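You operate a simulated robot arm through the tools that you are given. There is no shell and no other tool.

You are at the controls of a simulated robot arm. One attempt, no reset.

## Task
Make up a joint with the yellow-taped pipe and the copper ring.
Fine: pipe in the clamp block's brass socket, the ring over it, then the large nut; turn the clamp ring to TIGHT.

Only the result counts: the job must be done as asked and must still hold three seconds after the hand-in. Knocking over, shifting, dropping, spilling or breaking anything else fails it.

## Robot
A 6-joint arm with a two-finger parallel gripper, fixed in place. Base frame: the origin is on the floor under the middle of its stand, x ahead of it, y to its left, z up. Lengths are in mm, angles in degrees, forces in N, time in s.
With the tool pointing down near the work surface it reaches from about 300 to 660 mm from the base axis. Its first joint turns from -115.0 to 115.0 degrees. Payload 3.43 kg.
Tool frame: the origin (TCP) lies between the finger pads and is the grasp point; the fingertips stand 34 mm ahead of it; z points along the fingers, y is the line along which they close. Largest opening 128 mm; finger width 24, thickness 12; the body of the gripper, 48 by 130 mm, starts 96 mm behind the TCP.
Orientation is that of the tool frame in the base frame, as [roll, pitch, yaw] about the fixed x, y, z axes, in that order (R = Rz(yaw) Ry(pitch) Rx(roll)). With the fingers straight down and closing along the base's y, the tool's x points along the base's -x, its y along +y and its z along -z.

## Interface
- The arm moves only by the tool arm_command. Its argument "motion" is a list of rows, each a list of 3 entries, a list of its own where there are three numbers: the shift along the base's x, y, z in units of 50 mm (1.0 is 50 mm), then the turn, a rotation vector about the base's x, y, z in units of 4 degrees (1.0 is 4 degrees), then the closure in counts, from 0 (fully open) to 255 (shut). In form: [[[dx, dy, dz], [ax, ay, az], jaw], ...]. A call has 1 to 20 rows; each row shifts and turns the commanded pose from where the row before left it. A call with a number of a shift or a turn outside -1 to 1 is refused whole. Rows are played at 5 a second. More than 50 mm and 8.6 degrees between two rows, or a gripper value outside its range, and nothing of the call is played. Where a pose cannot be reached the arm comes as near as it can. A force on the tool above 40 N (or 10 N above the force at the start of the call, whichever is more), or a blocked arm, ends the call early, and 0.2 s more pass. The fingers move at their own pace (about 153 mm/s each) and stop on an object; they squeeze with about 37 N. The grip force told is the motor's: it shows also when the fingers shut on nothing. Time passes only in rows, and 0.2 s behind the last, so rows that do not move let the fingers close. The reply holds the time, the measured pose of the TCP, the force on the tool along the base axes, the opening and the grip force, in the units named above and with some noise, with the torque about the TCP (base axes, N m) and any sound that the robot's microphone picked up.
- Cameras (640 x 400 px; columns grow to the right, rows downward): "scene" is fixed at [39.1, -645.1, 1471.7]; the picture's right is [0.73, -0.68, 0.00], its down [-0.31, -0.34, -0.89] and it looks along [0.60, 0.65, -0.46] (base axes); focal length 316 px, centre (320, 200). "wrist" rides on the gripper at [76, -11, -160] in the tool frame; the picture's right is [0.15, 0.99, 0.00], its down [-0.88, 0.13, -0.46] and it looks along [-0.45, 0.07, 0.89] (tool axes); focal length 234 px, centre (320, 200). There is no depth. A picture from a camera that has moved, and an enlarged one, comes with that camera's place and axes in the base frame and with its lens. The place of the scene camera against the robot may be out by one fixed shift of up to 25 mm in any direction.
- snapshot(camera): a new picture of that camera. The clock stands still meanwhile.
- move_column(by): slides the trunk up (or, below 0, down) by that many mm; the arm rides with it, the base frame stays. It gives what a move gives, with no picture.
- enlarge(camera, box): a new picture of the part [left, top, right, bottom] of that camera's present view, enlarged. The clock stands still meanwhile.
- job_done(): hands the job in; it is judged then, once.

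Places have to be worked out from the pictures, the camera data and where the tool is seen. Open the gripper and draw the arm clear of the work before you hand the job in, unless the task says otherwise.

The tools are called after ">>>" as name(argument=value, ...) on one line, values as JSON. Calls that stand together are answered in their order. arm_command: Moves the arm, as the interface text tells. Its arguments: {"type":"object","properties":{"motion":{"type":"array","items":{"type":"array"}}},"required":["motion"]} The other tools are called the same way: move_column (by) moves the trunk up or down; snapshot (camera) takes a picture; enlarge (camera, box) takes an enlarged picture of a part of a camera's view; job_done () hands the job in.

At the start:

```text
clock: 0.0
position: [439.7, 49.2, 1177.8]
tcp_rot: [180.0, 0.0, 180.0]
force: [-0.2, 0.0, -0.6]
ft_torque: [0.02, -0.02, -0.01]
gripper_width: 128.0
grip_force: 0.0
trunk travel left (down, up): [-925.0, 65.0]
```

scene: 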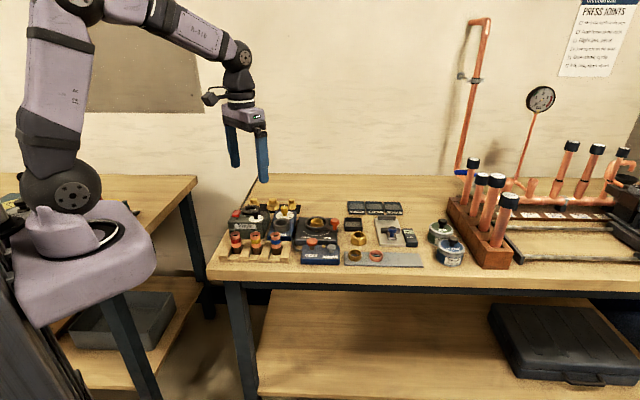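
wrist: 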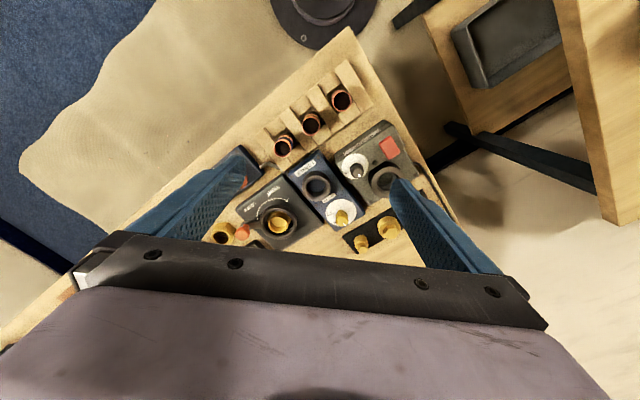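

I'll start by looking closely at the bench with both cameras before moving anything.

>>> enlarge(camera="scene", box=[205, 180, 345, 270])

>>> enlarge(camera="scene", box=[335, 190, 475, 280])

>>> enlarge(camera="wrist", box=[180, 60, 460, 260])

>>> enlarge(camera="scene", box=[540, 0, 640, 80])

```text
4.44 times, centred on (275, 225) of scene
camera zoom: at [39.1, -645.1, 1471.7], right [0.73, -0.68, 0.0], down [-0.31, -0.34, -0.89], along [0.6, 0.65, -0.46], focal length 1407 px, centre (520, 89)
```

zoom: 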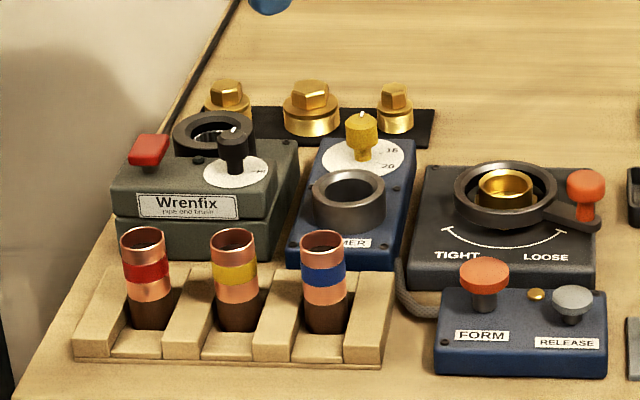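

```text
4.44 times, centred on (405, 235) of scene
camera zoom: at [39.1, -645.1, 1471.7], right [0.73, -0.68, 0.0], down [-0.31, -0.34, -0.89], along [0.6, 0.65, -0.46], focal length 1407 px, centre (-58, 44)
```

zoom: 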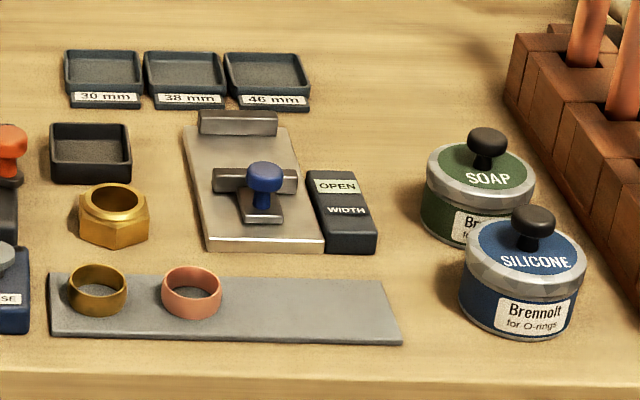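

```text
2.00 times, centred on (320, 160) of wrist
camera zoom: at [362.9, 37.0, 1337.6], right [-0.15, 0.99, 0.0], down [0.88, 0.13, 0.46], along [0.45, 0.07, -0.89], focal length 468 px, centre (320, 280)
```

zoom: 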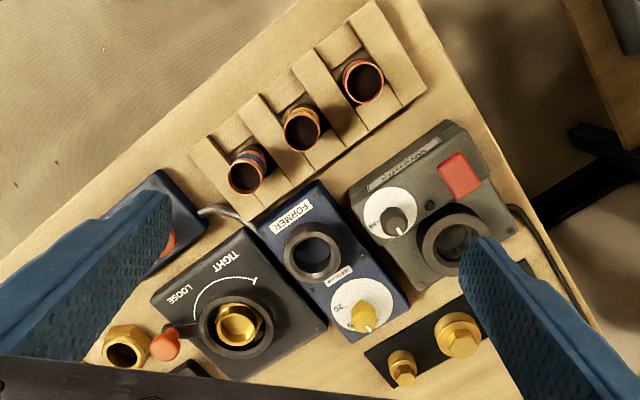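

```text
5.00 times, centred on (590, 40) of scene
camera zoom: at [39.1, -645.1, 1471.7], right [0.73, -0.68, 0.0], down [-0.31, -0.34, -0.89], along [0.6, 0.65, -0.46], focal length 1582 px, centre (-1030, 1000)
```

zoom: 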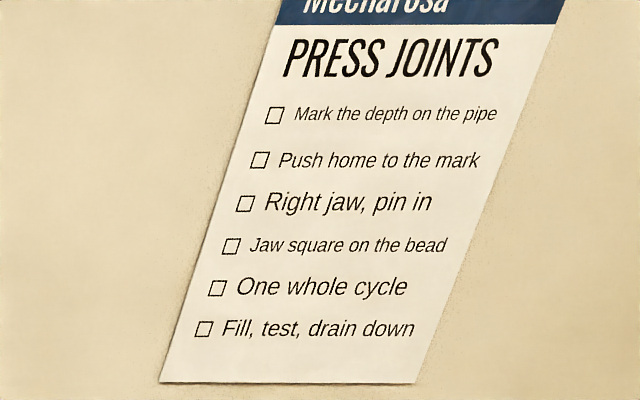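

The bench carries a pipe rack, brush unit, former, clamp block, hex parts, loose nut and two rings. I'm zooming in tighter on each to tell the parts apart.

>>> enlarge(camera="scene", box=[215, 220, 295, 270])

>>> enlarge(camera="scene", box=[240, 190, 310, 235])

>>> enlarge(camera="scene", box=[290, 205, 360, 250])

>>> enlarge(camera="scene", box=[340, 225, 410, 270])

```text
8.00 times, centred on (255, 245) of scene
camera zoom: at [39.1, -645.1, 1471.7], right [0.73, -0.68, 0.0], down [-0.31, -0.34, -0.89], along [0.6, 0.65, -0.46], focal length 2532 px, centre (840, -160)
```

zoom: 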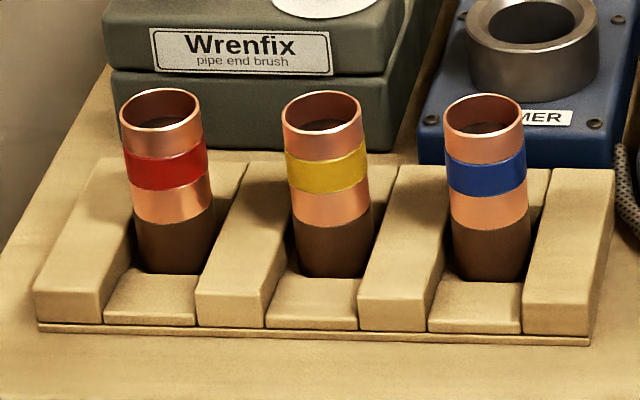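

```text
8.89 times, centred on (275, 212) of scene
camera zoom: at [39.1, -645.1, 1471.7], right [0.73, -0.68, 0.0], down [-0.31, -0.34, -0.89], along [0.6, 0.65, -0.46], focal length 2813 px, centre (720, 89)
```

zoom: 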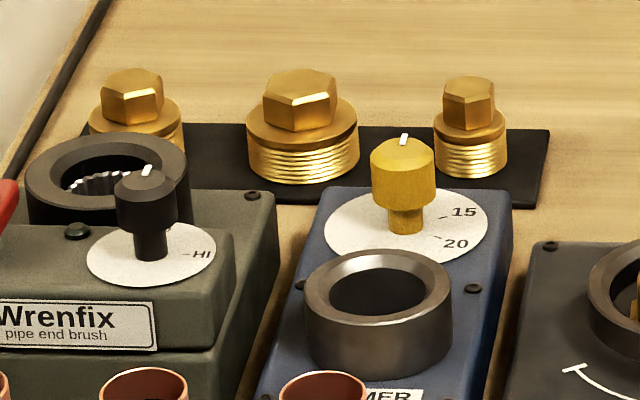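

```text
8.89 times, centred on (325, 228) of scene
camera zoom: at [39.1, -645.1, 1471.7], right [0.73, -0.68, 0.0], down [-0.31, -0.34, -0.89], along [0.6, 0.65, -0.46], focal length 2813 px, centre (276, -44)
```

zoom: 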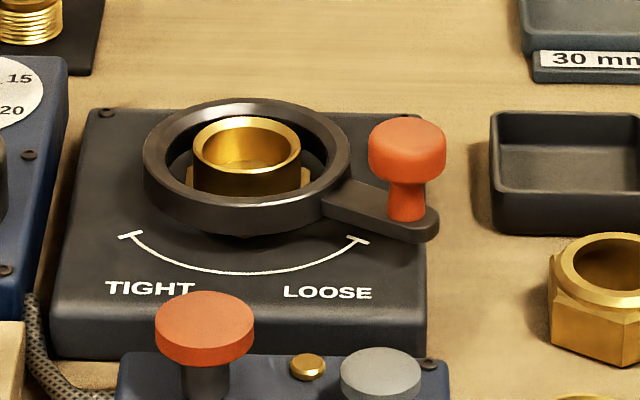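

```text
8.89 times, centred on (375, 248) of scene
camera zoom: at [39.1, -645.1, 1471.7], right [0.73, -0.68, 0.0], down [-0.31, -0.34, -0.89], along [0.6, 0.65, -0.46], focal length 2813 px, centre (-169, -222)
```

zoom: 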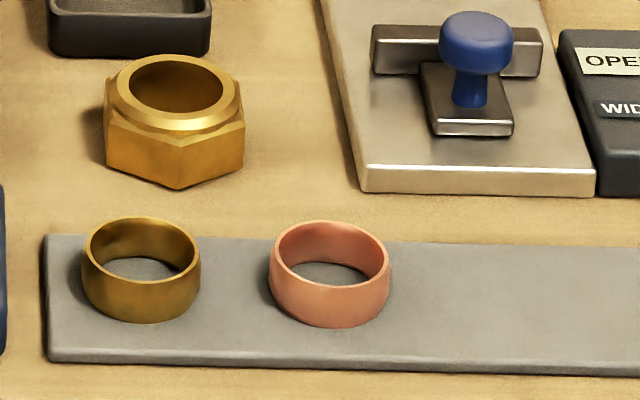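

The yellow-taped pipe has a dark, tarnished lower end, and the loose brass hex nut is the one with a through hole. Before deciding on anything else, I'm reading the station labels from the wrist camera.

>>> enlarge(camera="wrist", box=[330, 110, 450, 210])

>>> enlarge(camera="wrist", box=[240, 140, 390, 240])

>>> enlarge(camera="scene", box=[395, 200, 475, 280])

```text
4.00 times, centred on (390, 160) of wrist
camera zoom: at [362.9, 37.0, 1337.6], right [-0.15, 0.99, 0.0], down [0.88, 0.13, 0.46], along [0.45, 0.07, -0.89], focal length 937 px, centre (40, 360)
```

zoom: 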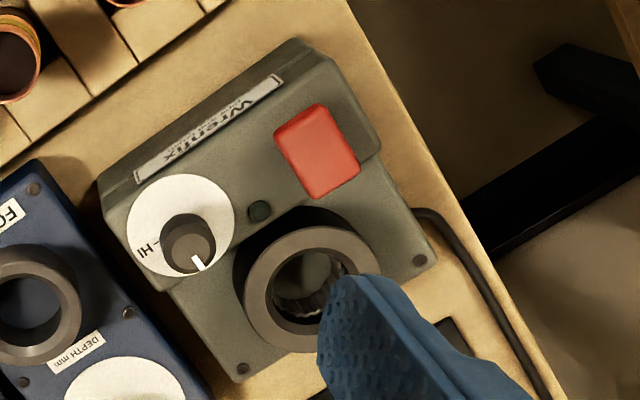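

```text
4.00 times, centred on (315, 190) of wrist
camera zoom: at [362.9, 37.0, 1337.6], right [-0.15, 0.99, 0.0], down [0.88, 0.13, 0.46], along [0.45, 0.07, -0.89], focal length 937 px, centre (340, 240)
```

zoom: 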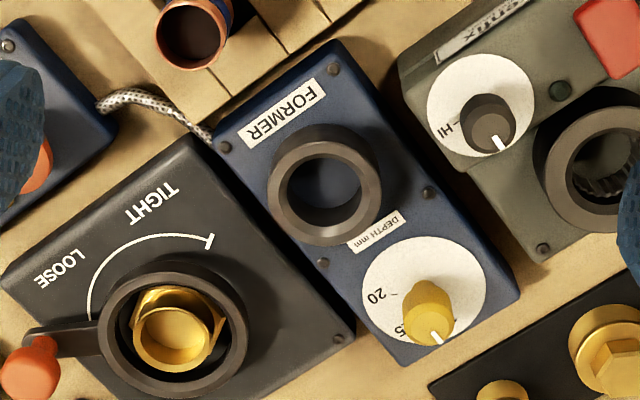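

```text
5.00 times, centred on (435, 240) of scene
camera zoom: at [39.1, -645.1, 1471.7], right [0.73, -0.68, 0.0], down [-0.31, -0.34, -0.89], along [0.6, 0.65, -0.46], focal length 1582 px, centre (-255, 0)
```

zoom: 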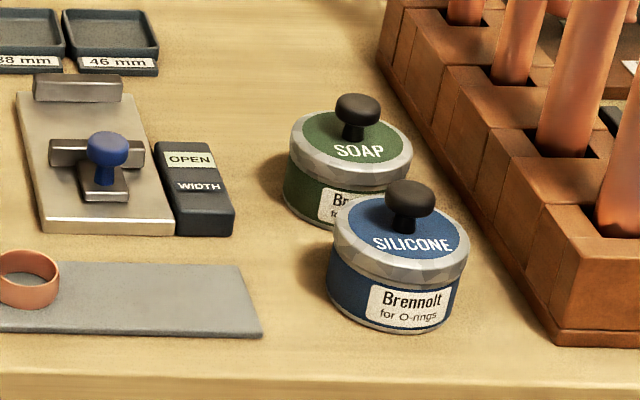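

The brush and former have dials (HI, depth mm), but the request lists only pipe, ring, nut and clamp ring. I'm checking the rest of the bench and the side table for other nuts.

>>> enlarge(camera="scene", box=[0, 170, 160, 270])

>>> enlarge(camera="scene", box=[440, 130, 640, 280])

>>> enlarge(camera="scene", box=[335, 195, 415, 245])

```text
4.00 times, centred on (80, 220) of scene
camera zoom: at [39.1, -645.1, 1471.7], right [0.73, -0.68, 0.0], down [-0.31, -0.34, -0.89], along [0.6, 0.65, -0.46], focal length 1266 px, centre (1280, 120)
```

zoom: 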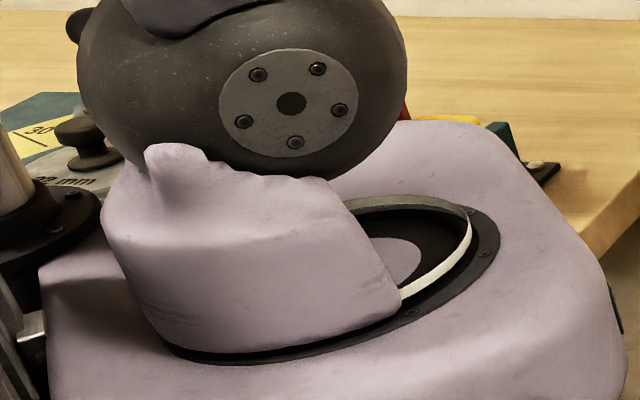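

```text
2.67 times, centred on (540, 205) of scene
camera zoom: at [39.1, -645.1, 1471.7], right [0.73, -0.68, 0.0], down [-0.31, -0.34, -0.89], along [0.6, 0.65, -0.46], focal length 844 px, centre (-267, 187)
```

zoom: 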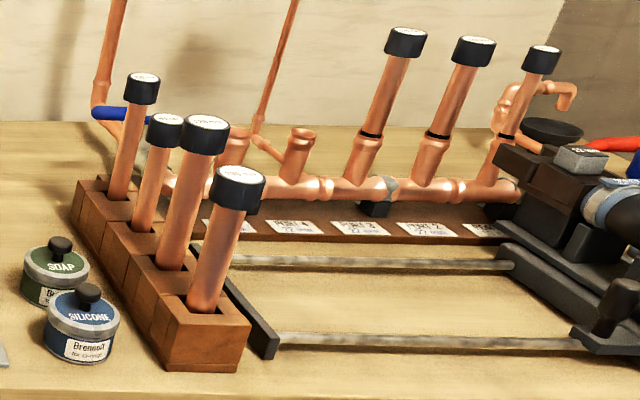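

```text
8.00 times, centred on (375, 220) of scene
camera zoom: at [39.1, -645.1, 1471.7], right [0.73, -0.68, 0.0], down [-0.31, -0.34, -0.89], along [0.6, 0.65, -0.46], focal length 2532 px, centre (-120, 40)
```

zoom: 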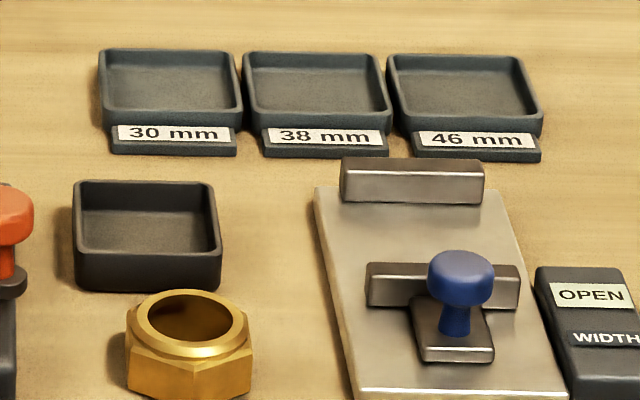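

The only loose nut with a bore is the brass hex nut near (675, -125). I read the bench axes as about -45° in the base frame. Next I yaw the tool by -45° to line up with the bench and move in high above the parts for closer measurement.

>>> arm_command(motion=[[[0.134, -0.182, -0.08], [0, 0, -0.9375], 0], [[0.134, -0.182, -0.08], [0, 0, -0.9375], 0], [[0.134, -0.182, -0.08], [0, 0, -0.9375], 0], [[0.134, -0.182, -0.08], [0, 0, -0.9375], 0], [[0.134, -0.182, -0.08], [0, 0, -0.9375], 0], [[0.134, -0.182, -0.08], [0, 0, -0.9375], 0], [[0.134, -0.182, -0.08], [0, 0, -0.9375], 0], [[0.134, -0.182, -0.08], [0, 0, -0.9375], 0], [[0.134, -0.182, -0.08], [0, 0, -0.9375], 0], [[0.134, -0.182, -0.08], [0, 0, -0.9375], 0], [[0.134, -0.182, -0.08], [0, 0, -0.9375], 0], [[0.134, -0.182, -0.08], [0, 0, -0.9375], 0]])

>>> snapshot(camera="wrist")

>>> snapshot(camera="scene")

```text
clock: 2.6
position: [521.6, -61.1, 1129.9]
tcp_rot: [180.0, 0.0, 134.8]
force: [-1.1, -0.1, 0.5]
ft_torque: [0.01, 0.03, 0.02]
gripper_width: 128.2
grip_force: 0.0
trunk travel left (down, up): [-925.0, 65.0]
```

```text
taken
camera wrist: at [459.1, -16.4, 1289.4], right [0.6, 0.8, 0.0], down [0.71, -0.53, 0.46], along [0.37, -0.27, -0.89], focal length 234 px, centre (320, 200)
```

wrist: 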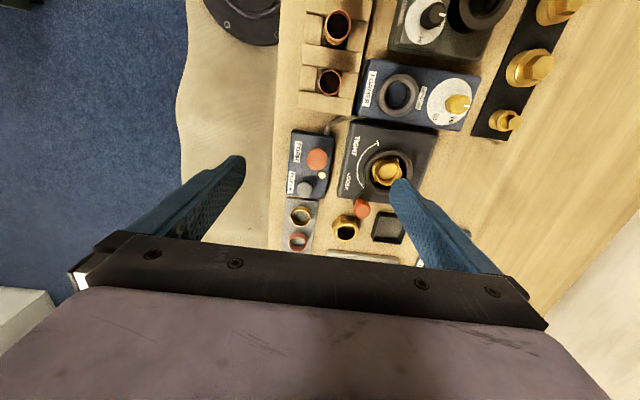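

```text
taken
```

scene: 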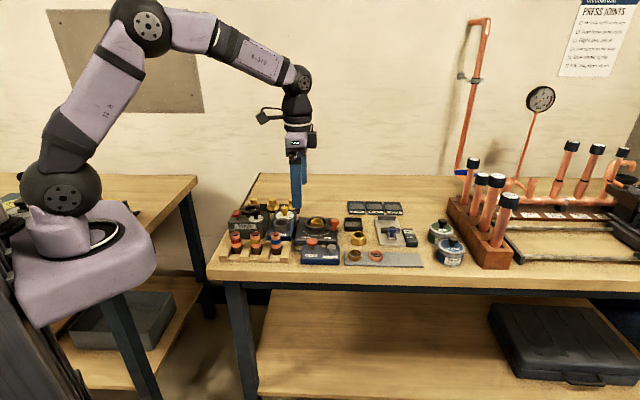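

The wrist camera now looks straight at the bench in its own alignment. I'm enlarging this view to measure the stations and parts.

>>> enlarge(camera="wrist", box=[280, 115, 440, 215])

>>> enlarge(camera="wrist", box=[280, 190, 408, 270])

>>> enlarge(camera="wrist", box=[280, 0, 440, 120])

```text
4.00 times, centred on (360, 165) of wrist
camera zoom: at [459.1, -16.4, 1289.4], right [0.6, 0.8, 0.0], down [0.71, -0.53, 0.46], along [0.37, -0.27, -0.89], focal length 937 px, centre (160, 340)
```

zoom: 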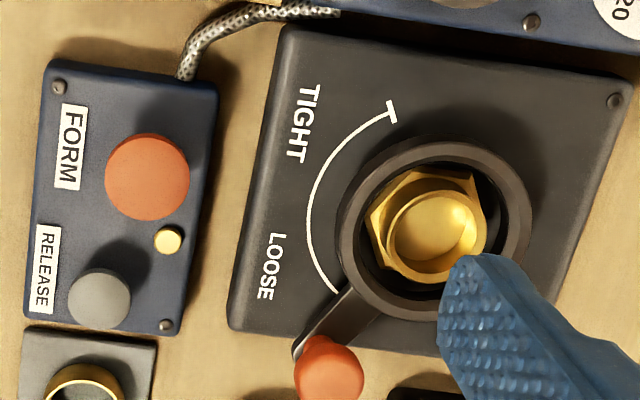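

```text
5.00 times, centred on (344, 230) of wrist
camera zoom: at [459.1, -16.4, 1289.4], right [0.6, 0.8, 0.0], down [0.71, -0.53, 0.46], along [0.37, -0.27, -0.89], focal length 1171 px, centre (200, 50)
```

zoom: 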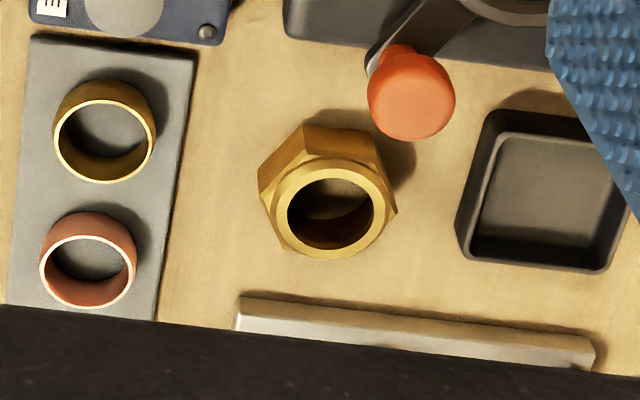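

```text
3.33 times, centred on (360, 60) of wrist
camera zoom: at [459.1, -16.4, 1289.4], right [0.6, 0.8, 0.0], down [0.71, -0.53, 0.46], along [0.37, -0.27, -0.89], focal length 781 px, centre (187, 667)
```

zoom: 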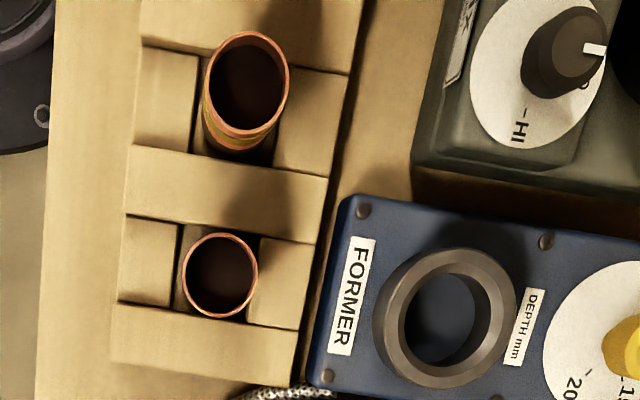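

Rough triangulation puts the part tops at z ≈ 925–970, but the baseline between views is short. I move to a second vantage, a bit lower, to pin down the pipe rack and the bench height.

>>> arm_command(motion=[[[-0.25, 0.6, -0.35], [0, 0, 0], 0], [[-0.25, 0.6, -0.35], [0, 0, 0], 0], [[-0.25, 0.6, -0.35], [0, 0, 0], 0], [[-0.25, 0.6, -0.35], [0, 0, 0], 0], [[0, 0, 0], [0, 0, 0], 0]])

>>> snapshot(camera="wrist")

>>> enlarge(camera="wrist", box=[240, 60, 400, 160])

>>> enlarge(camera="wrist", box=[240, 140, 400, 240])

```text
clock: 3.8
position: [470.6, 58.7, 1062.7]
tcp_rot: [179.9, -0.1, 135.0]
force: [0.5, -0.5, -0.1]
ft_torque: [0.03, 0.0, -0.04]
gripper_width: 128.3
grip_force: 0.1
trunk travel left (down, up): [-925.0, 65.0]
```

```text
taken
camera wrist: at [407.8, 103.5, 1221.3], right [0.6, 0.8, 0.0], down [0.71, -0.53, 0.46], along [0.37, -0.27, -0.89], focal length 234 px, centre (320, 200)
```

wrist: 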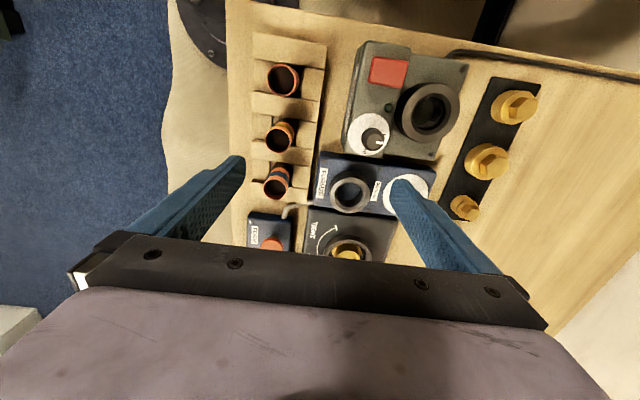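

```text
4.00 times, centred on (320, 110) of wrist
camera zoom: at [407.8, 103.5, 1221.3], right [0.6, 0.8, 0.0], down [0.71, -0.53, 0.46], along [0.37, -0.27, -0.89], focal length 937 px, centre (320, 560)
```

zoom: 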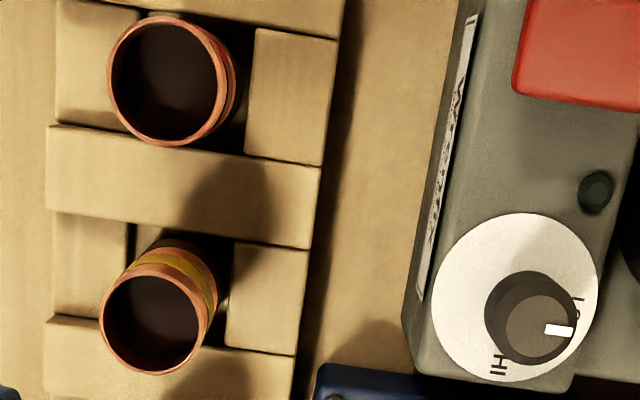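

```text
4.00 times, centred on (320, 190) of wrist
camera zoom: at [407.8, 103.5, 1221.3], right [0.6, 0.8, 0.0], down [0.71, -0.53, 0.46], along [0.37, -0.27, -0.89], focal length 937 px, centre (320, 240)
```

zoom: 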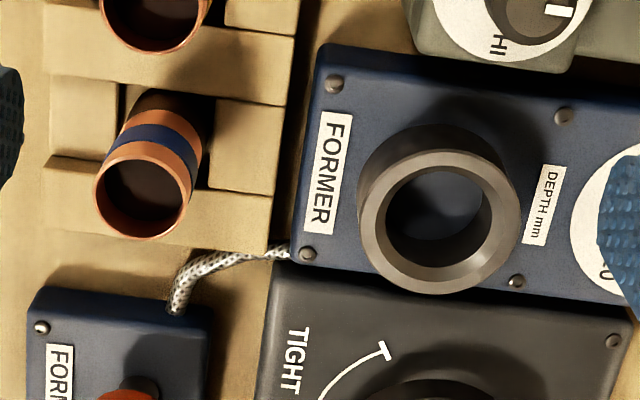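

Triangulation puts the yellow pipe top at about (428, 32, 968) and the clamp block's top face at z≈921. The socket axis is near (631, -8). The nut and copper ring look to be about 700 mm out, past the nominal vertical reach, so I move out over them to look and check how far the arm goes.

>>> arm_command(motion=[[[0.65, -0.62, 0], [0, 0, 0], 0], [[0.65, -0.62, 0], [0, 0, 0], 0], [[0.65, -0.62, 0], [0, 0, 0], 0], [[0.65, -0.62, 0], [0, 0, 0], 0], [[0.65, -0.62, 0], [0, 0, 0], 0], [[0, 0, 0], [0, 0, 0], 0]])

>>> snapshot(camera="wrist")

>>> enlarge(camera="wrist", box=[230, 120, 390, 240])

>>> enlarge(camera="wrist", box=[270, 40, 430, 140])

```text
clock: 5.2
position: [630.5, -92.7, 1060.8]
tcp_rot: [-180.0, 0.0, 134.9]
force: [-0.2, 0.1, 0.0]
ft_torque: [-0.03, -0.03, -0.02]
gripper_width: 128.2
grip_force: 0.2
trunk travel left (down, up): [-925.0, 65.0]
```

```text
taken
camera wrist: at [567.9, -48.0, 1219.6], right [0.6, 0.8, 0.0], down [0.72, -0.53, 0.46], along [0.37, -0.27, -0.89], focal length 234 px, centre (320, 200)
```

wrist: 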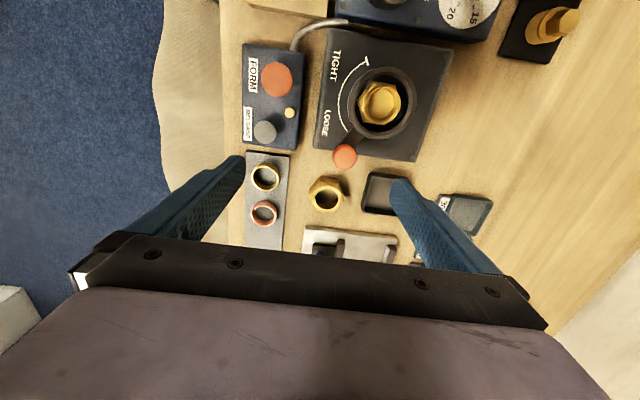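

```text
3.33 times, centred on (310, 180) of wrist
camera zoom: at [567.9, -48.0, 1219.6], right [0.6, 0.8, 0.0], down [0.72, -0.53, 0.46], along [0.37, -0.27, -0.89], focal length 781 px, centre (353, 267)
```

zoom: 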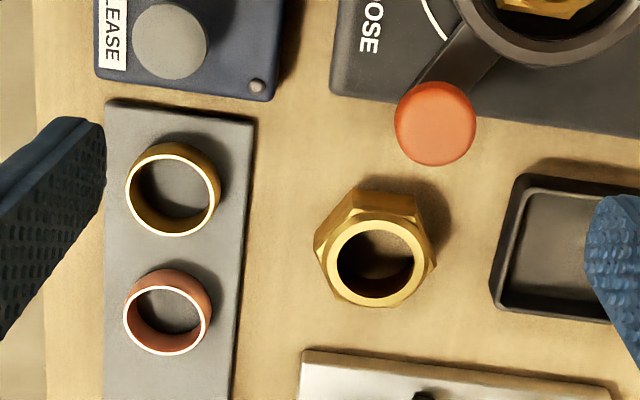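

```text
4.00 times, centred on (350, 90) of wrist
camera zoom: at [567.9, -48.0, 1219.6], right [0.6, 0.8, 0.0], down [0.72, -0.53, 0.46], along [0.37, -0.27, -0.89], focal length 937 px, centre (200, 640)
```

zoom: 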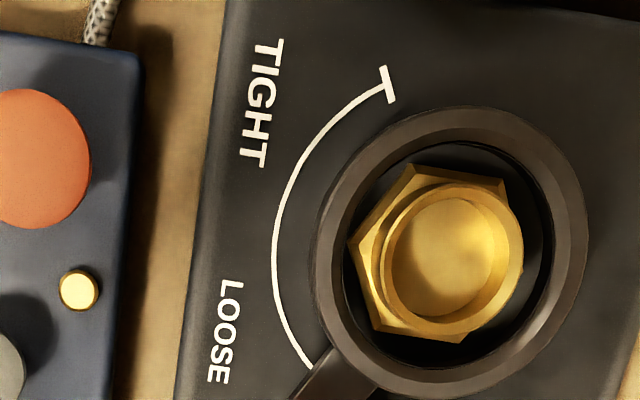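

The nut is at (690, -128, top ≈932) with its corners along the bench's depth, and the copper ring is at (665, -225, top ≈918). Both are at radius ≈702. The socket rim is at (628, -8, ≈948). I check how stretched the arm is and move slightly further out to test reach while still high.

>>> snapshot(camera="scene")

>>> arm_command(motion=[[[0.4, -0.2, 0], [0, 0, 0.5], 0], [[0.4, -0.2, 0], [0, 0, 0.5], 0], [[0.4, -0.2, 0], [0, 0, 0.5], 0], [[0, 0, 0], [0, 0, 0], 0]])

>>> snapshot(camera="scene")

```text
taken
```

scene: 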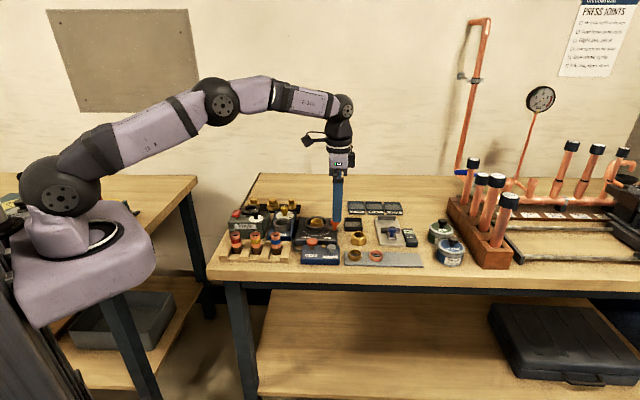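

```text
clock: 6.2
position: [645.5, -115.6, 1063.1]
tcp_rot: [180.0, 0.0, 140.9]
force: [0.4, -0.9, 0.0]
ft_torque: [-0.03, -0.07, -0.01]
gripper_width: 127.7
grip_force: 0.1
out of reach, approached as far as the arm can: row 2, 3
trunk travel left (down, up): [-925.0, 65.0]
```

```text
taken
```

scene: 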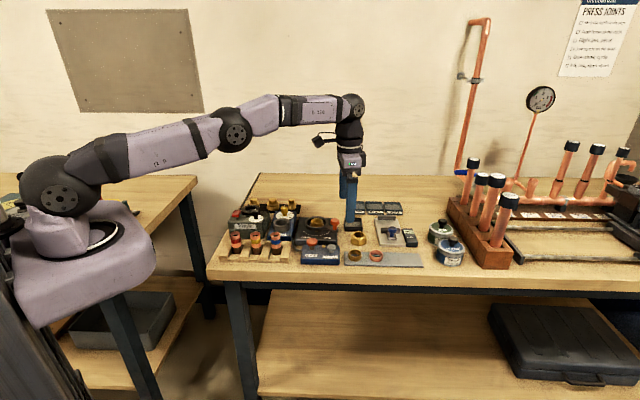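

Vertical reach ends at r≈656, so the ring and nut (r≈702) will need the tool tilted outward roughly 12–15°. For now I undo that step and check where the commanded pose stands.

>>> arm_command(motion=[[[-0.4, 0.2, 0], [0, 0, -0.5], 0], [[-0.4, 0.2, 0], [0, 0, -0.5], 0], [[-0.4, 0.2, 0], [0, 0, -0.5], 0], [[0, 0, 0], [0, 0, 0], 0]])

```text
clock: 7.2
position: [586.8, -86.9, 1061.7]
tcp_rot: [-180.0, 0.0, 135.1]
force: [0.7, 0.4, 0.0]
ft_torque: [0.0, 0.04, 0.0]
gripper_width: 128.2
grip_force: 0.2
trunk travel left (down, up): [-925.0, 65.0]
```

The commanded pose restarts from the real pose, which is good. Next I hover right above the clamp socket, with fingertips still above every knob, to measure the socket centre accurately against the tool.

>>> arm_command(motion=[[[0.206, 0.394, -0.18], [0, 0, 0], 0], [[0.206, 0.394, -0.18], [0, 0, 0], 0], [[0.206, 0.394, -0.18], [0, 0, 0], 0], [[0.206, 0.394, -0.18], [0, 0, 0], 0], [[0, 0, 0], [0, 0, 0], 0]])

>>> snapshot(camera="wrist")

>>> enlarge(camera="wrist", box=[260, 110, 388, 238])

```text
clock: 8.4
position: [627.3, -7.4, 1025.9]
tcp_rot: [179.9, 0.0, 135.0]
force: [0.0, -1.0, 0.7]
ft_torque: [0.05, 0.01, -0.01]
gripper_width: 127.9
grip_force: 0.0
trunk travel left (down, up): [-925.0, 65.0]
```

```text
taken
camera wrist: at [565.0, 36.5, 1185.5], right [0.6, 0.8, 0.0], down [0.71, -0.53, 0.46], along [0.37, -0.27, -0.89], focal length 234 px, centre (320, 200)
```

wrist: 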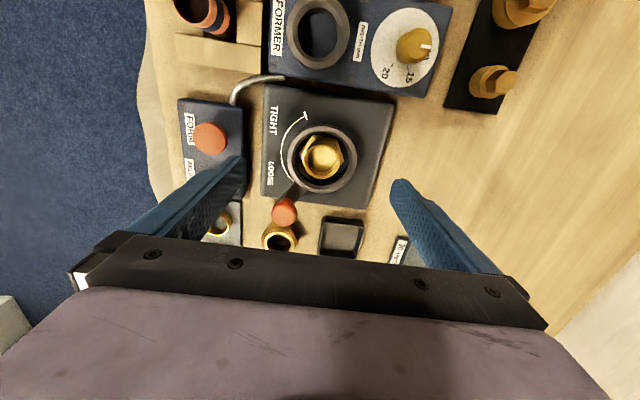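

```text
3.12 times, centred on (324, 174) of wrist
camera zoom: at [565.0, 36.5, 1185.5], right [0.6, 0.8, 0.0], down [0.71, -0.53, 0.46], along [0.37, -0.27, -0.89], focal length 732 px, centre (308, 281)
```

zoom: 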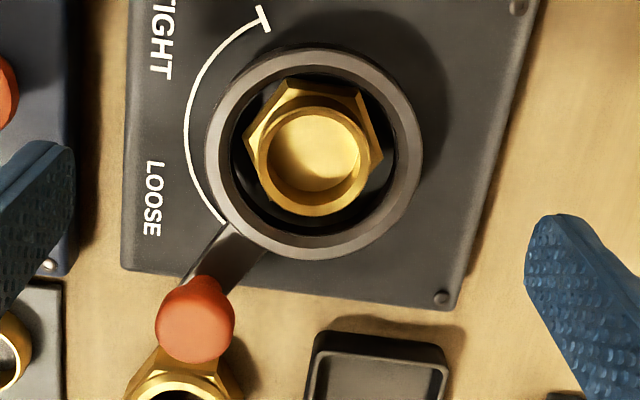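

Zooming in further on the socket rim for a precise centre.

>>> enlarge(camera="wrist", box=[284, 122, 364, 202])

>>> enlarge(camera="scene", box=[295, 205, 345, 245])

```text
5.00 times, centred on (324, 162) of wrist
camera zoom: at [565.0, 36.5, 1185.5], right [0.6, 0.8, 0.0], down [0.71, -0.53, 0.46], along [0.37, -0.27, -0.89], focal length 1171 px, centre (300, 390)
```

zoom: 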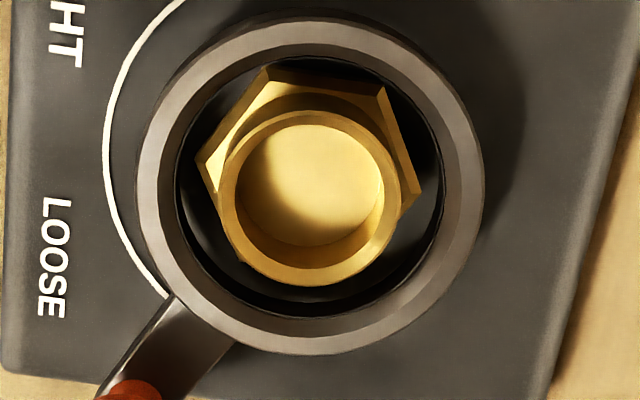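

```text
10.00 times, centred on (320, 225) of scene
camera zoom: at [39.1, -645.1, 1471.7], right [0.73, -0.68, 0.0], down [-0.31, -0.34, -0.89], along [0.6, 0.65, -0.46], focal length 3165 px, centre (320, -50)
```

zoom: 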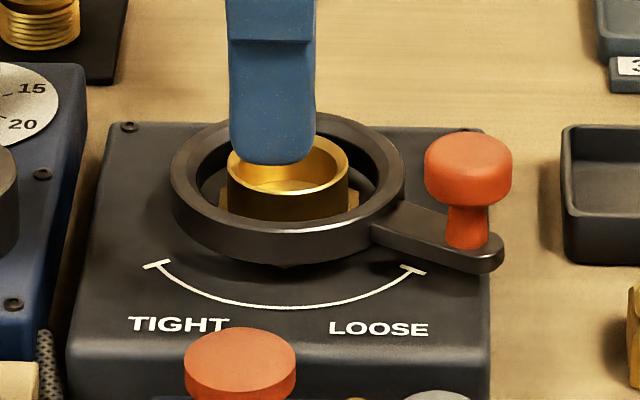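

The socket centre reads (628.5, -7.8), with the rim at z≈948, bore ≈31 mm and floor ≈933. The pipe is about 28.5 mm across. Now I move above the yellow pipe with the jaws pre-set to about 60 mm, which keeps the far finger off the brush unit.

>>> arm_command(motion=[[[-0.796, 0.158, 0], [0, 0, 0], 135], [[-0.796, 0.158, 0], [0, 0, 0], 135], [[-0.796, 0.158, 0], [0, 0, 0], 135], [[-0.796, 0.158, 0], [0, 0, 0], 135], [[-0.796, 0.158, 0], [0, 0, 0], 135], [[0, 0, 0], [0, 0, 0], 135]])

>>> snapshot(camera="wrist")

>>> enlarge(camera="wrist", box=[260, 110, 388, 238])

```text
clock: 9.8
position: [430.7, 30.6, 1027.3]
tcp_rot: [-180.0, 0.0, 135.1]
force: [0.3, 0.3, -0.5]
ft_torque: [0.01, 0.03, 0.02]
gripper_width: 60.3
grip_force: 0.1
trunk travel left (down, up): [-925.0, 65.0]
```

```text
taken
camera wrist: at [369.3, 75.3, 1186.6], right [0.6, 0.8, 0.0], down [0.71, -0.53, 0.46], along [0.37, -0.27, -0.89], focal length 234 px, centre (320, 200)
```

wrist: 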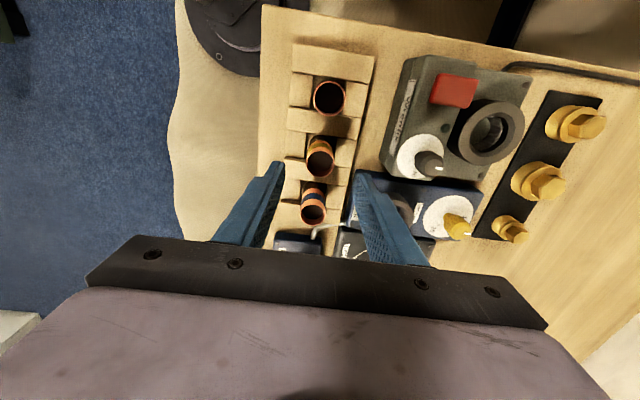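

```text
3.12 times, centred on (324, 174) of wrist
camera zoom: at [369.3, 75.3, 1186.6], right [0.6, 0.8, 0.0], down [0.71, -0.53, 0.46], along [0.37, -0.27, -0.89], focal length 732 px, centre (308, 281)
```

zoom: 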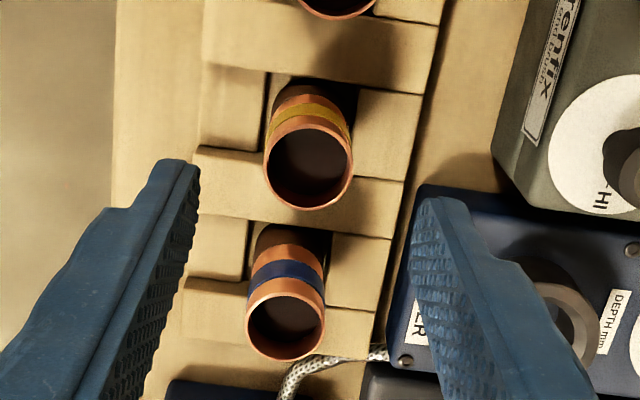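

The yellow pipe top is centred at (428.9, 31.4), about 2 mm off the tool along the bench. I correct for that and lower until the fingertips flank the upper pipe at z≈928, above the rack walls (~915).

>>> arm_command(motion=[[[-0.016, 0.016, -0.3265], [0, 0, 0], 135], [[-0.016, 0.016, -0.3265], [0, 0, 0], 135], [[0, 0, -0.3265], [0, 0, 0], 135], [[0, 0, -0.3265], [0, 0, 0], 135], [[0, 0, 0], [0, 0, 0], 135]])

>>> snapshot(camera="wrist")

>>> enlarge(camera="wrist", box=[260, 110, 388, 238])

>>> enlarge(camera="scene", box=[205, 190, 305, 270])

```text
clock: 11.0
position: [429.4, 32.5, 961.9]
tcp_rot: [180.0, 0.0, 135.0]
force: [0.1, -0.7, -0.7]
ft_torque: [0.03, 0.02, 0.01]
gripper_width: 60.2
grip_force: 0.0
trunk travel left (down, up): [-925.0, 65.0]
```

```text
taken
camera wrist: at [366.3, 78.1, 1120.3], right [0.6, 0.8, 0.0], down [0.71, -0.53, 0.46], along [0.37, -0.27, -0.89], focal length 234 px, centre (320, 200)
```

wrist: 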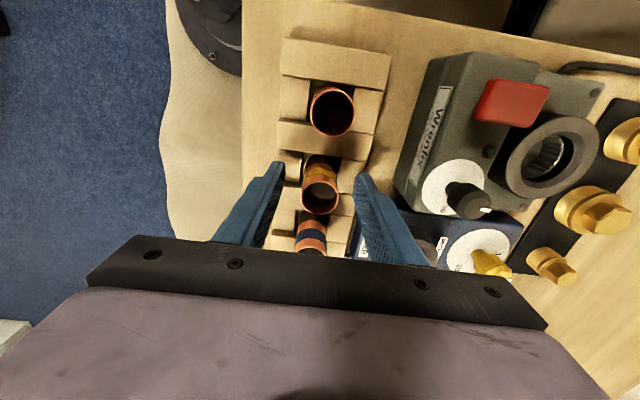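

```text
3.12 times, centred on (324, 174) of wrist
camera zoom: at [366.3, 78.1, 1120.3], right [0.6, 0.8, 0.0], down [0.71, -0.53, 0.46], along [0.37, -0.27, -0.89], focal length 732 px, centre (308, 281)
```

zoom: 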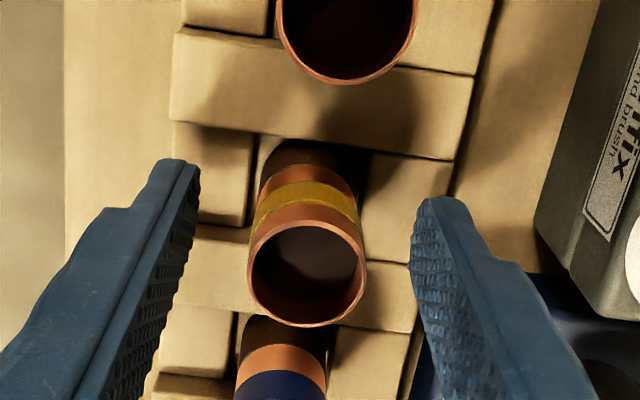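

```text
5.00 times, centred on (255, 230) of scene
camera zoom: at [39.1, -645.1, 1471.7], right [0.73, -0.68, 0.0], down [-0.31, -0.34, -0.89], along [0.6, 0.65, -0.46], focal length 1582 px, centre (645, 50)
```

zoom: 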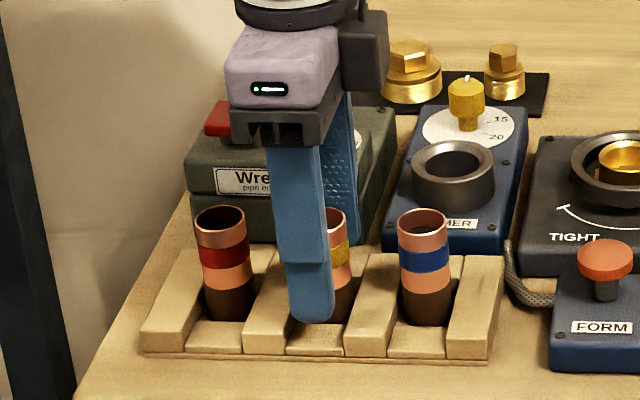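

The pipe sits centred between the fingers, within about 0.5 mm of the tool axis. I close the jaws on it.

>>> arm_command(motion=[[[0, 0, 0], [0, 0, 0], 180], [[0, 0, 0], [0, 0, 0], 255], [[0, 0, 0], [0, 0, 0], 255], [[0, 0, 0], [0, 0, 0], 255]])

>>> enlarge(camera="wrist", box=[260, 110, 388, 238])

```text
clock: 12.0
position: [429.6, 33.6, 962.4]
tcp_rot: [-180.0, 0.1, 135.0]
force: [-0.9, 0.3, 0.3]
ft_torque: [0.0, -0.03, 0.01]
gripper_width: 26.5
grip_force: 36.5
trunk travel left (down, up): [-925.0, 65.0]
```

```text
3.12 times, centred on (324, 174) of wrist
camera zoom: at [366.5, 78.1, 1120.4], right [0.6, 0.8, 0.0], down [0.71, -0.53, 0.46], along [0.37, -0.27, -0.89], focal length 732 px, centre (308, 281)
```

zoom: 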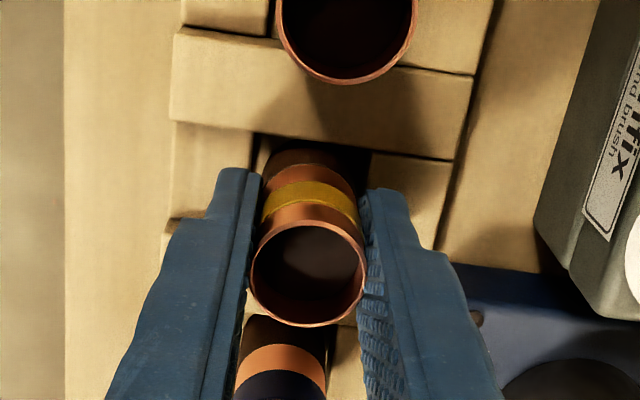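

Gripped at 26.5 mm with 36 N, and the pipe did not shift. I lift it straight up by 95 mm.

>>> arm_command(motion=[[[0, 0, 0.2], [0, 0, 0], 255], [[0, 0, 0.3], [0, 0, 0], 255], [[0, 0, 0.4], [0, 0, 0], 255], [[0, 0, 0.5], [0, 0, 0], 255], [[0, 0, 0.5], [0, 0, 0], 255], [[0, 0, 0], [0, 0, 0], 255]])

>>> enlarge(camera="wrist", box=[260, 110, 388, 238])

>>> enlarge(camera="scene", box=[205, 160, 305, 240])

```text
clock: 13.4
position: [430.6, 32.3, 1057.4]
tcp_rot: [180.0, 0.1, 134.9]
force: [-0.8, 0.5, -1.0]
ft_torque: [-0.01, 0.01, 0.0]
gripper_width: 26.7
grip_force: 37.2
trunk travel left (down, up): [-925.0, 65.0]
```

```text
3.12 times, centred on (324, 174) of wrist
camera zoom: at [368.0, 78.1, 1216.7], right [0.6, 0.8, 0.0], down [0.72, -0.53, 0.46], along [0.37, -0.27, -0.89], focal length 732 px, centre (308, 281)
```

zoom: 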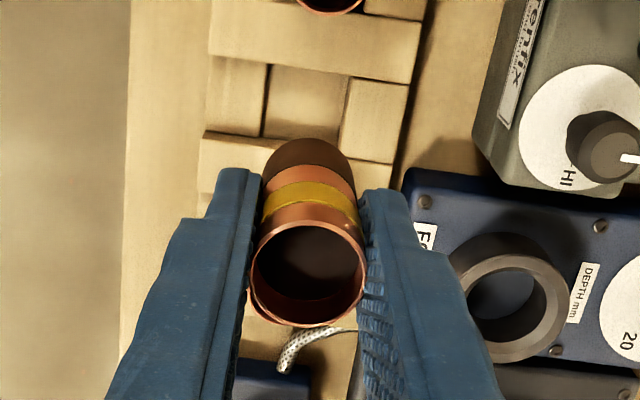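

```text
5.00 times, centred on (255, 200) of scene
camera zoom: at [39.1, -645.1, 1471.7], right [0.73, -0.68, 0.0], down [-0.31, -0.34, -0.89], along [0.6, 0.65, -0.46], focal length 1582 px, centre (645, 200)
```

zoom: 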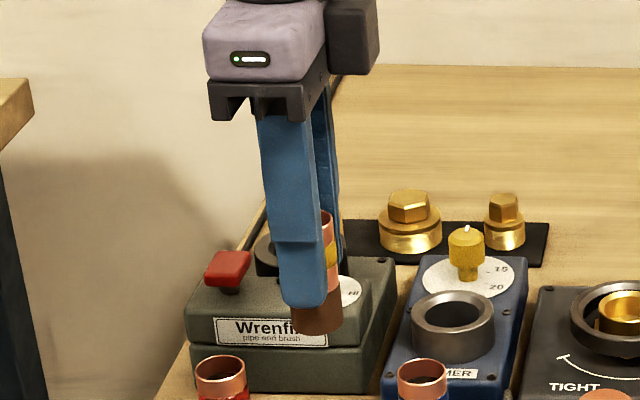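

The pipe is held firmly, hanging plumb, with length about 64–66 mm. I carry it at this height to above the socket, then re-measure before lowering.

>>> arm_command(motion=[[[0.6, -0.12, 0], [0, 0, 0], 255], [[0.8, -0.16, 0], [0, 0, 0], 255], [[0.8, -0.16, 0], [0, 0, 0], 255], [[0.8, -0.16, 0], [0, 0, 0], 255], [[0.6, -0.12, 0], [0, 0, 0], 255], [[0.358, -0.073, 0], [0, 0, 0], 255], [[0, 0, 0], [0, 0, 0], 255], [[0, 0, 0], [0, 0, 0], 255]])

>>> snapshot(camera="wrist")

>>> enlarge(camera="wrist", box=[260, 110, 388, 238])

>>> enlarge(camera="scene", box=[280, 170, 380, 250])

```text
clock: 15.2
position: [627.6, -5.4, 1055.1]
tcp_rot: [-180.0, 0.0, 135.0]
force: [-0.1, -0.3, -0.5]
ft_torque: [0.02, -0.05, 0.0]
gripper_width: 26.7
grip_force: 37.0
trunk travel left (down, up): [-925.0, 65.0]
```

```text
taken
camera wrist: at [565.4, 39.6, 1213.9], right [0.6, 0.8, 0.0], down [0.72, -0.53, 0.46], along [0.37, -0.27, -0.89], focal length 234 px, centre (320, 200)
```

wrist: 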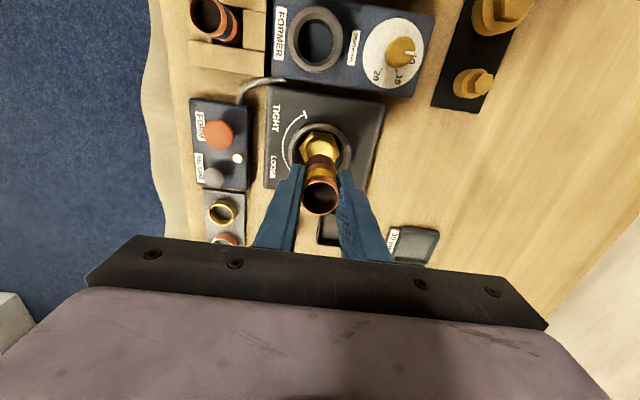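

```text
3.12 times, centred on (324, 174) of wrist
camera zoom: at [565.4, 39.6, 1213.9], right [0.6, 0.8, 0.0], down [0.72, -0.53, 0.46], along [0.37, -0.27, -0.89], focal length 732 px, centre (308, 281)
```

zoom: 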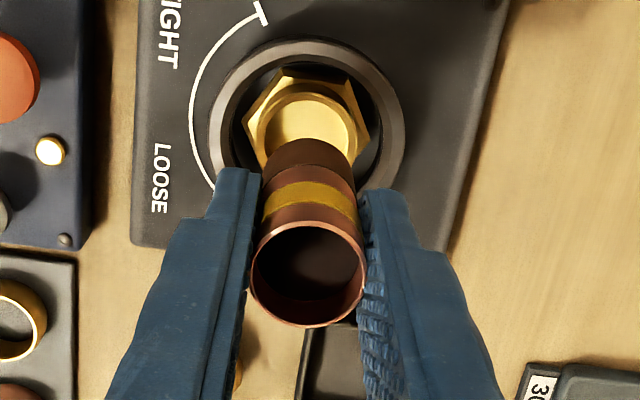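

```text
5.00 times, centred on (330, 210) of scene
camera zoom: at [39.1, -645.1, 1471.7], right [0.73, -0.68, 0.0], down [-0.31, -0.34, -0.89], along [0.6, 0.65, -0.46], focal length 1582 px, centre (270, 150)
```

zoom: 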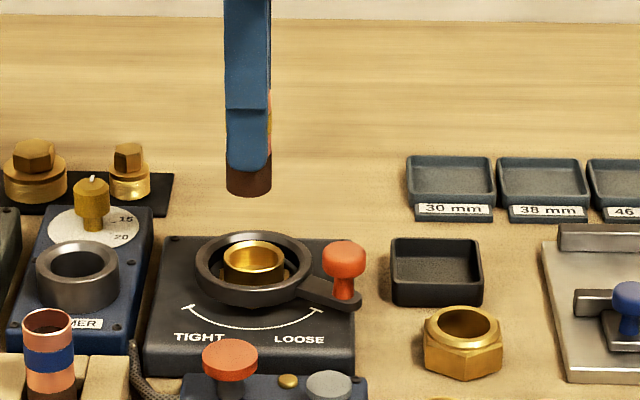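

The pipe is about 1 mm off the socket axis by my measure. I take tighter pictures from both cameras to confirm before lowering.

>>> enlarge(camera="wrist", box=[284, 122, 364, 172])

>>> enlarge(camera="scene", box=[300, 185, 350, 235])

```text
8.00 times, centred on (324, 147) of wrist
camera zoom: at [565.4, 39.6, 1213.9], right [0.6, 0.8, 0.0], down [0.72, -0.53, 0.46], along [0.37, -0.27, -0.89], focal length 1873 px, centre (288, 624)
```

zoom: 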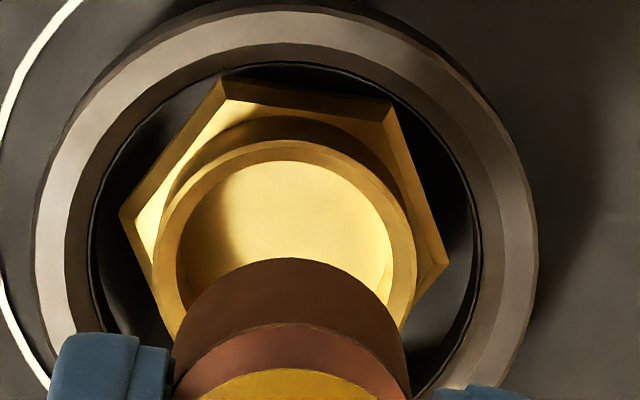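

```text
8.00 times, centred on (325, 210) of scene
camera zoom: at [39.1, -645.1, 1471.7], right [0.73, -0.68, 0.0], down [-0.31, -0.34, -0.89], along [0.6, 0.65, -0.46], focal length 2532 px, centre (280, 120)
```

zoom: 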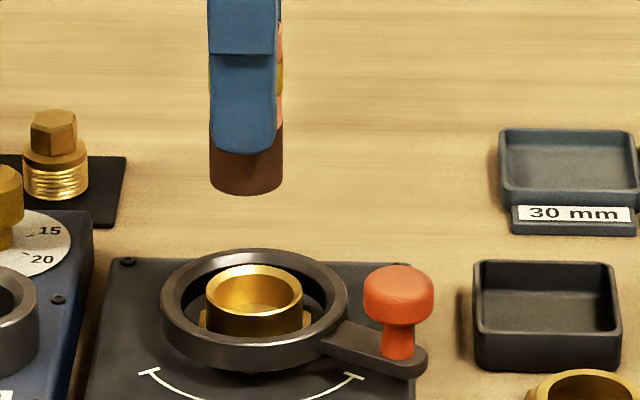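

The rim centre works out at about (629.1, -8.3) and the held pipe at (628.4, -7.0). I correct by (+0.7, -1.3) mm and lower until the pipe end is just above the rim.

>>> arm_command(motion=[[[0.014, -0.027, -0.2], [0, 0, 0], 255], [[0, 0, -0.3], [0, 0, 0], 255], [[0, 0, -0.3], [0, 0, 0], 255], [[0, 0, 0], [0, 0, 0], 255], [[0, 0, 0], [0, 0, 0], 255]])

>>> enlarge(camera="wrist", box=[260, 110, 388, 238])

>>> enlarge(camera="wrist", box=[284, 122, 364, 172])

>>> enlarge(camera="scene", box=[295, 195, 345, 235])

```text
clock: 16.4
position: [628.4, -5.3, 1013.8]
tcp_rot: [-180.0, 0.0, 135.0]
force: [-0.4, -0.2, -0.6]
ft_torque: [0.0, 0.02, 0.01]
gripper_width: 26.6
grip_force: 36.8
trunk travel left (down, up): [-925.0, 65.0]
```

```text
3.12 times, centred on (324, 174) of wrist
camera zoom: at [565.5, 38.3, 1173.6], right [0.6, 0.8, 0.0], down [0.71, -0.53, 0.46], along [0.37, -0.27, -0.89], focal length 732 px, centre (308, 281)
```

zoom: 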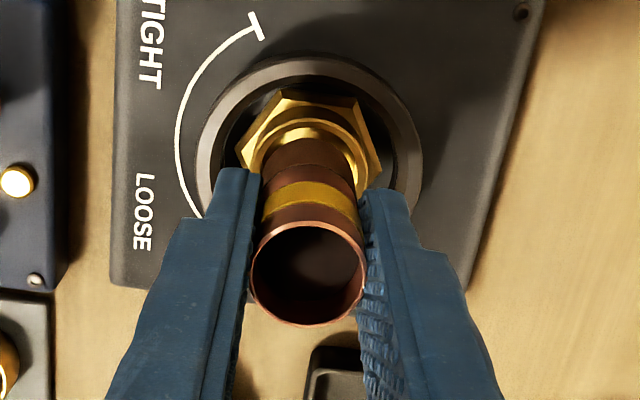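

```text
8.00 times, centred on (324, 147) of wrist
camera zoom: at [565.5, 38.3, 1173.6], right [0.6, 0.8, 0.0], down [0.71, -0.53, 0.46], along [0.37, -0.27, -0.89], focal length 1873 px, centre (288, 624)
```

zoom: 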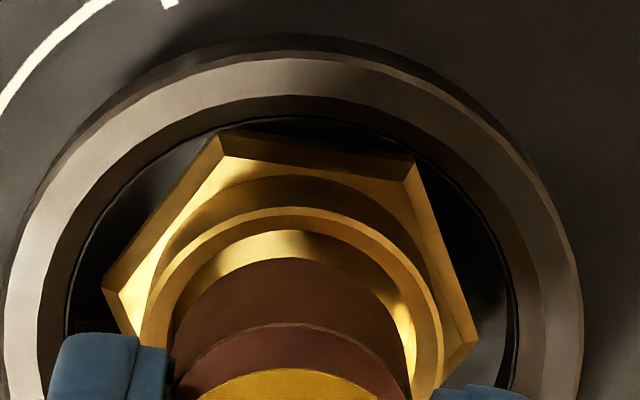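

```text
10.00 times, centred on (320, 215) of scene
camera zoom: at [39.1, -645.1, 1471.7], right [0.73, -0.68, 0.0], down [-0.31, -0.34, -0.89], along [0.6, 0.65, -0.46], focal length 3165 px, centre (320, 50)
```

zoom: 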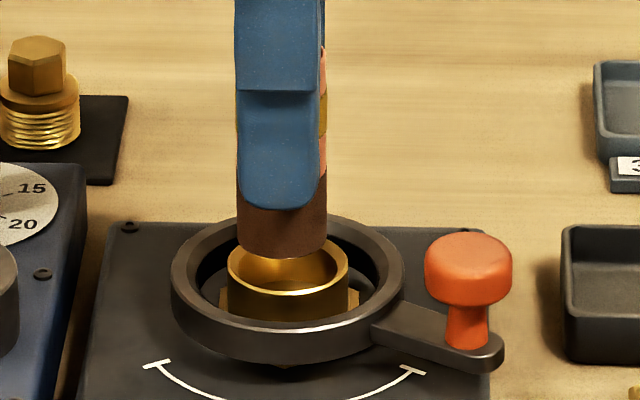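

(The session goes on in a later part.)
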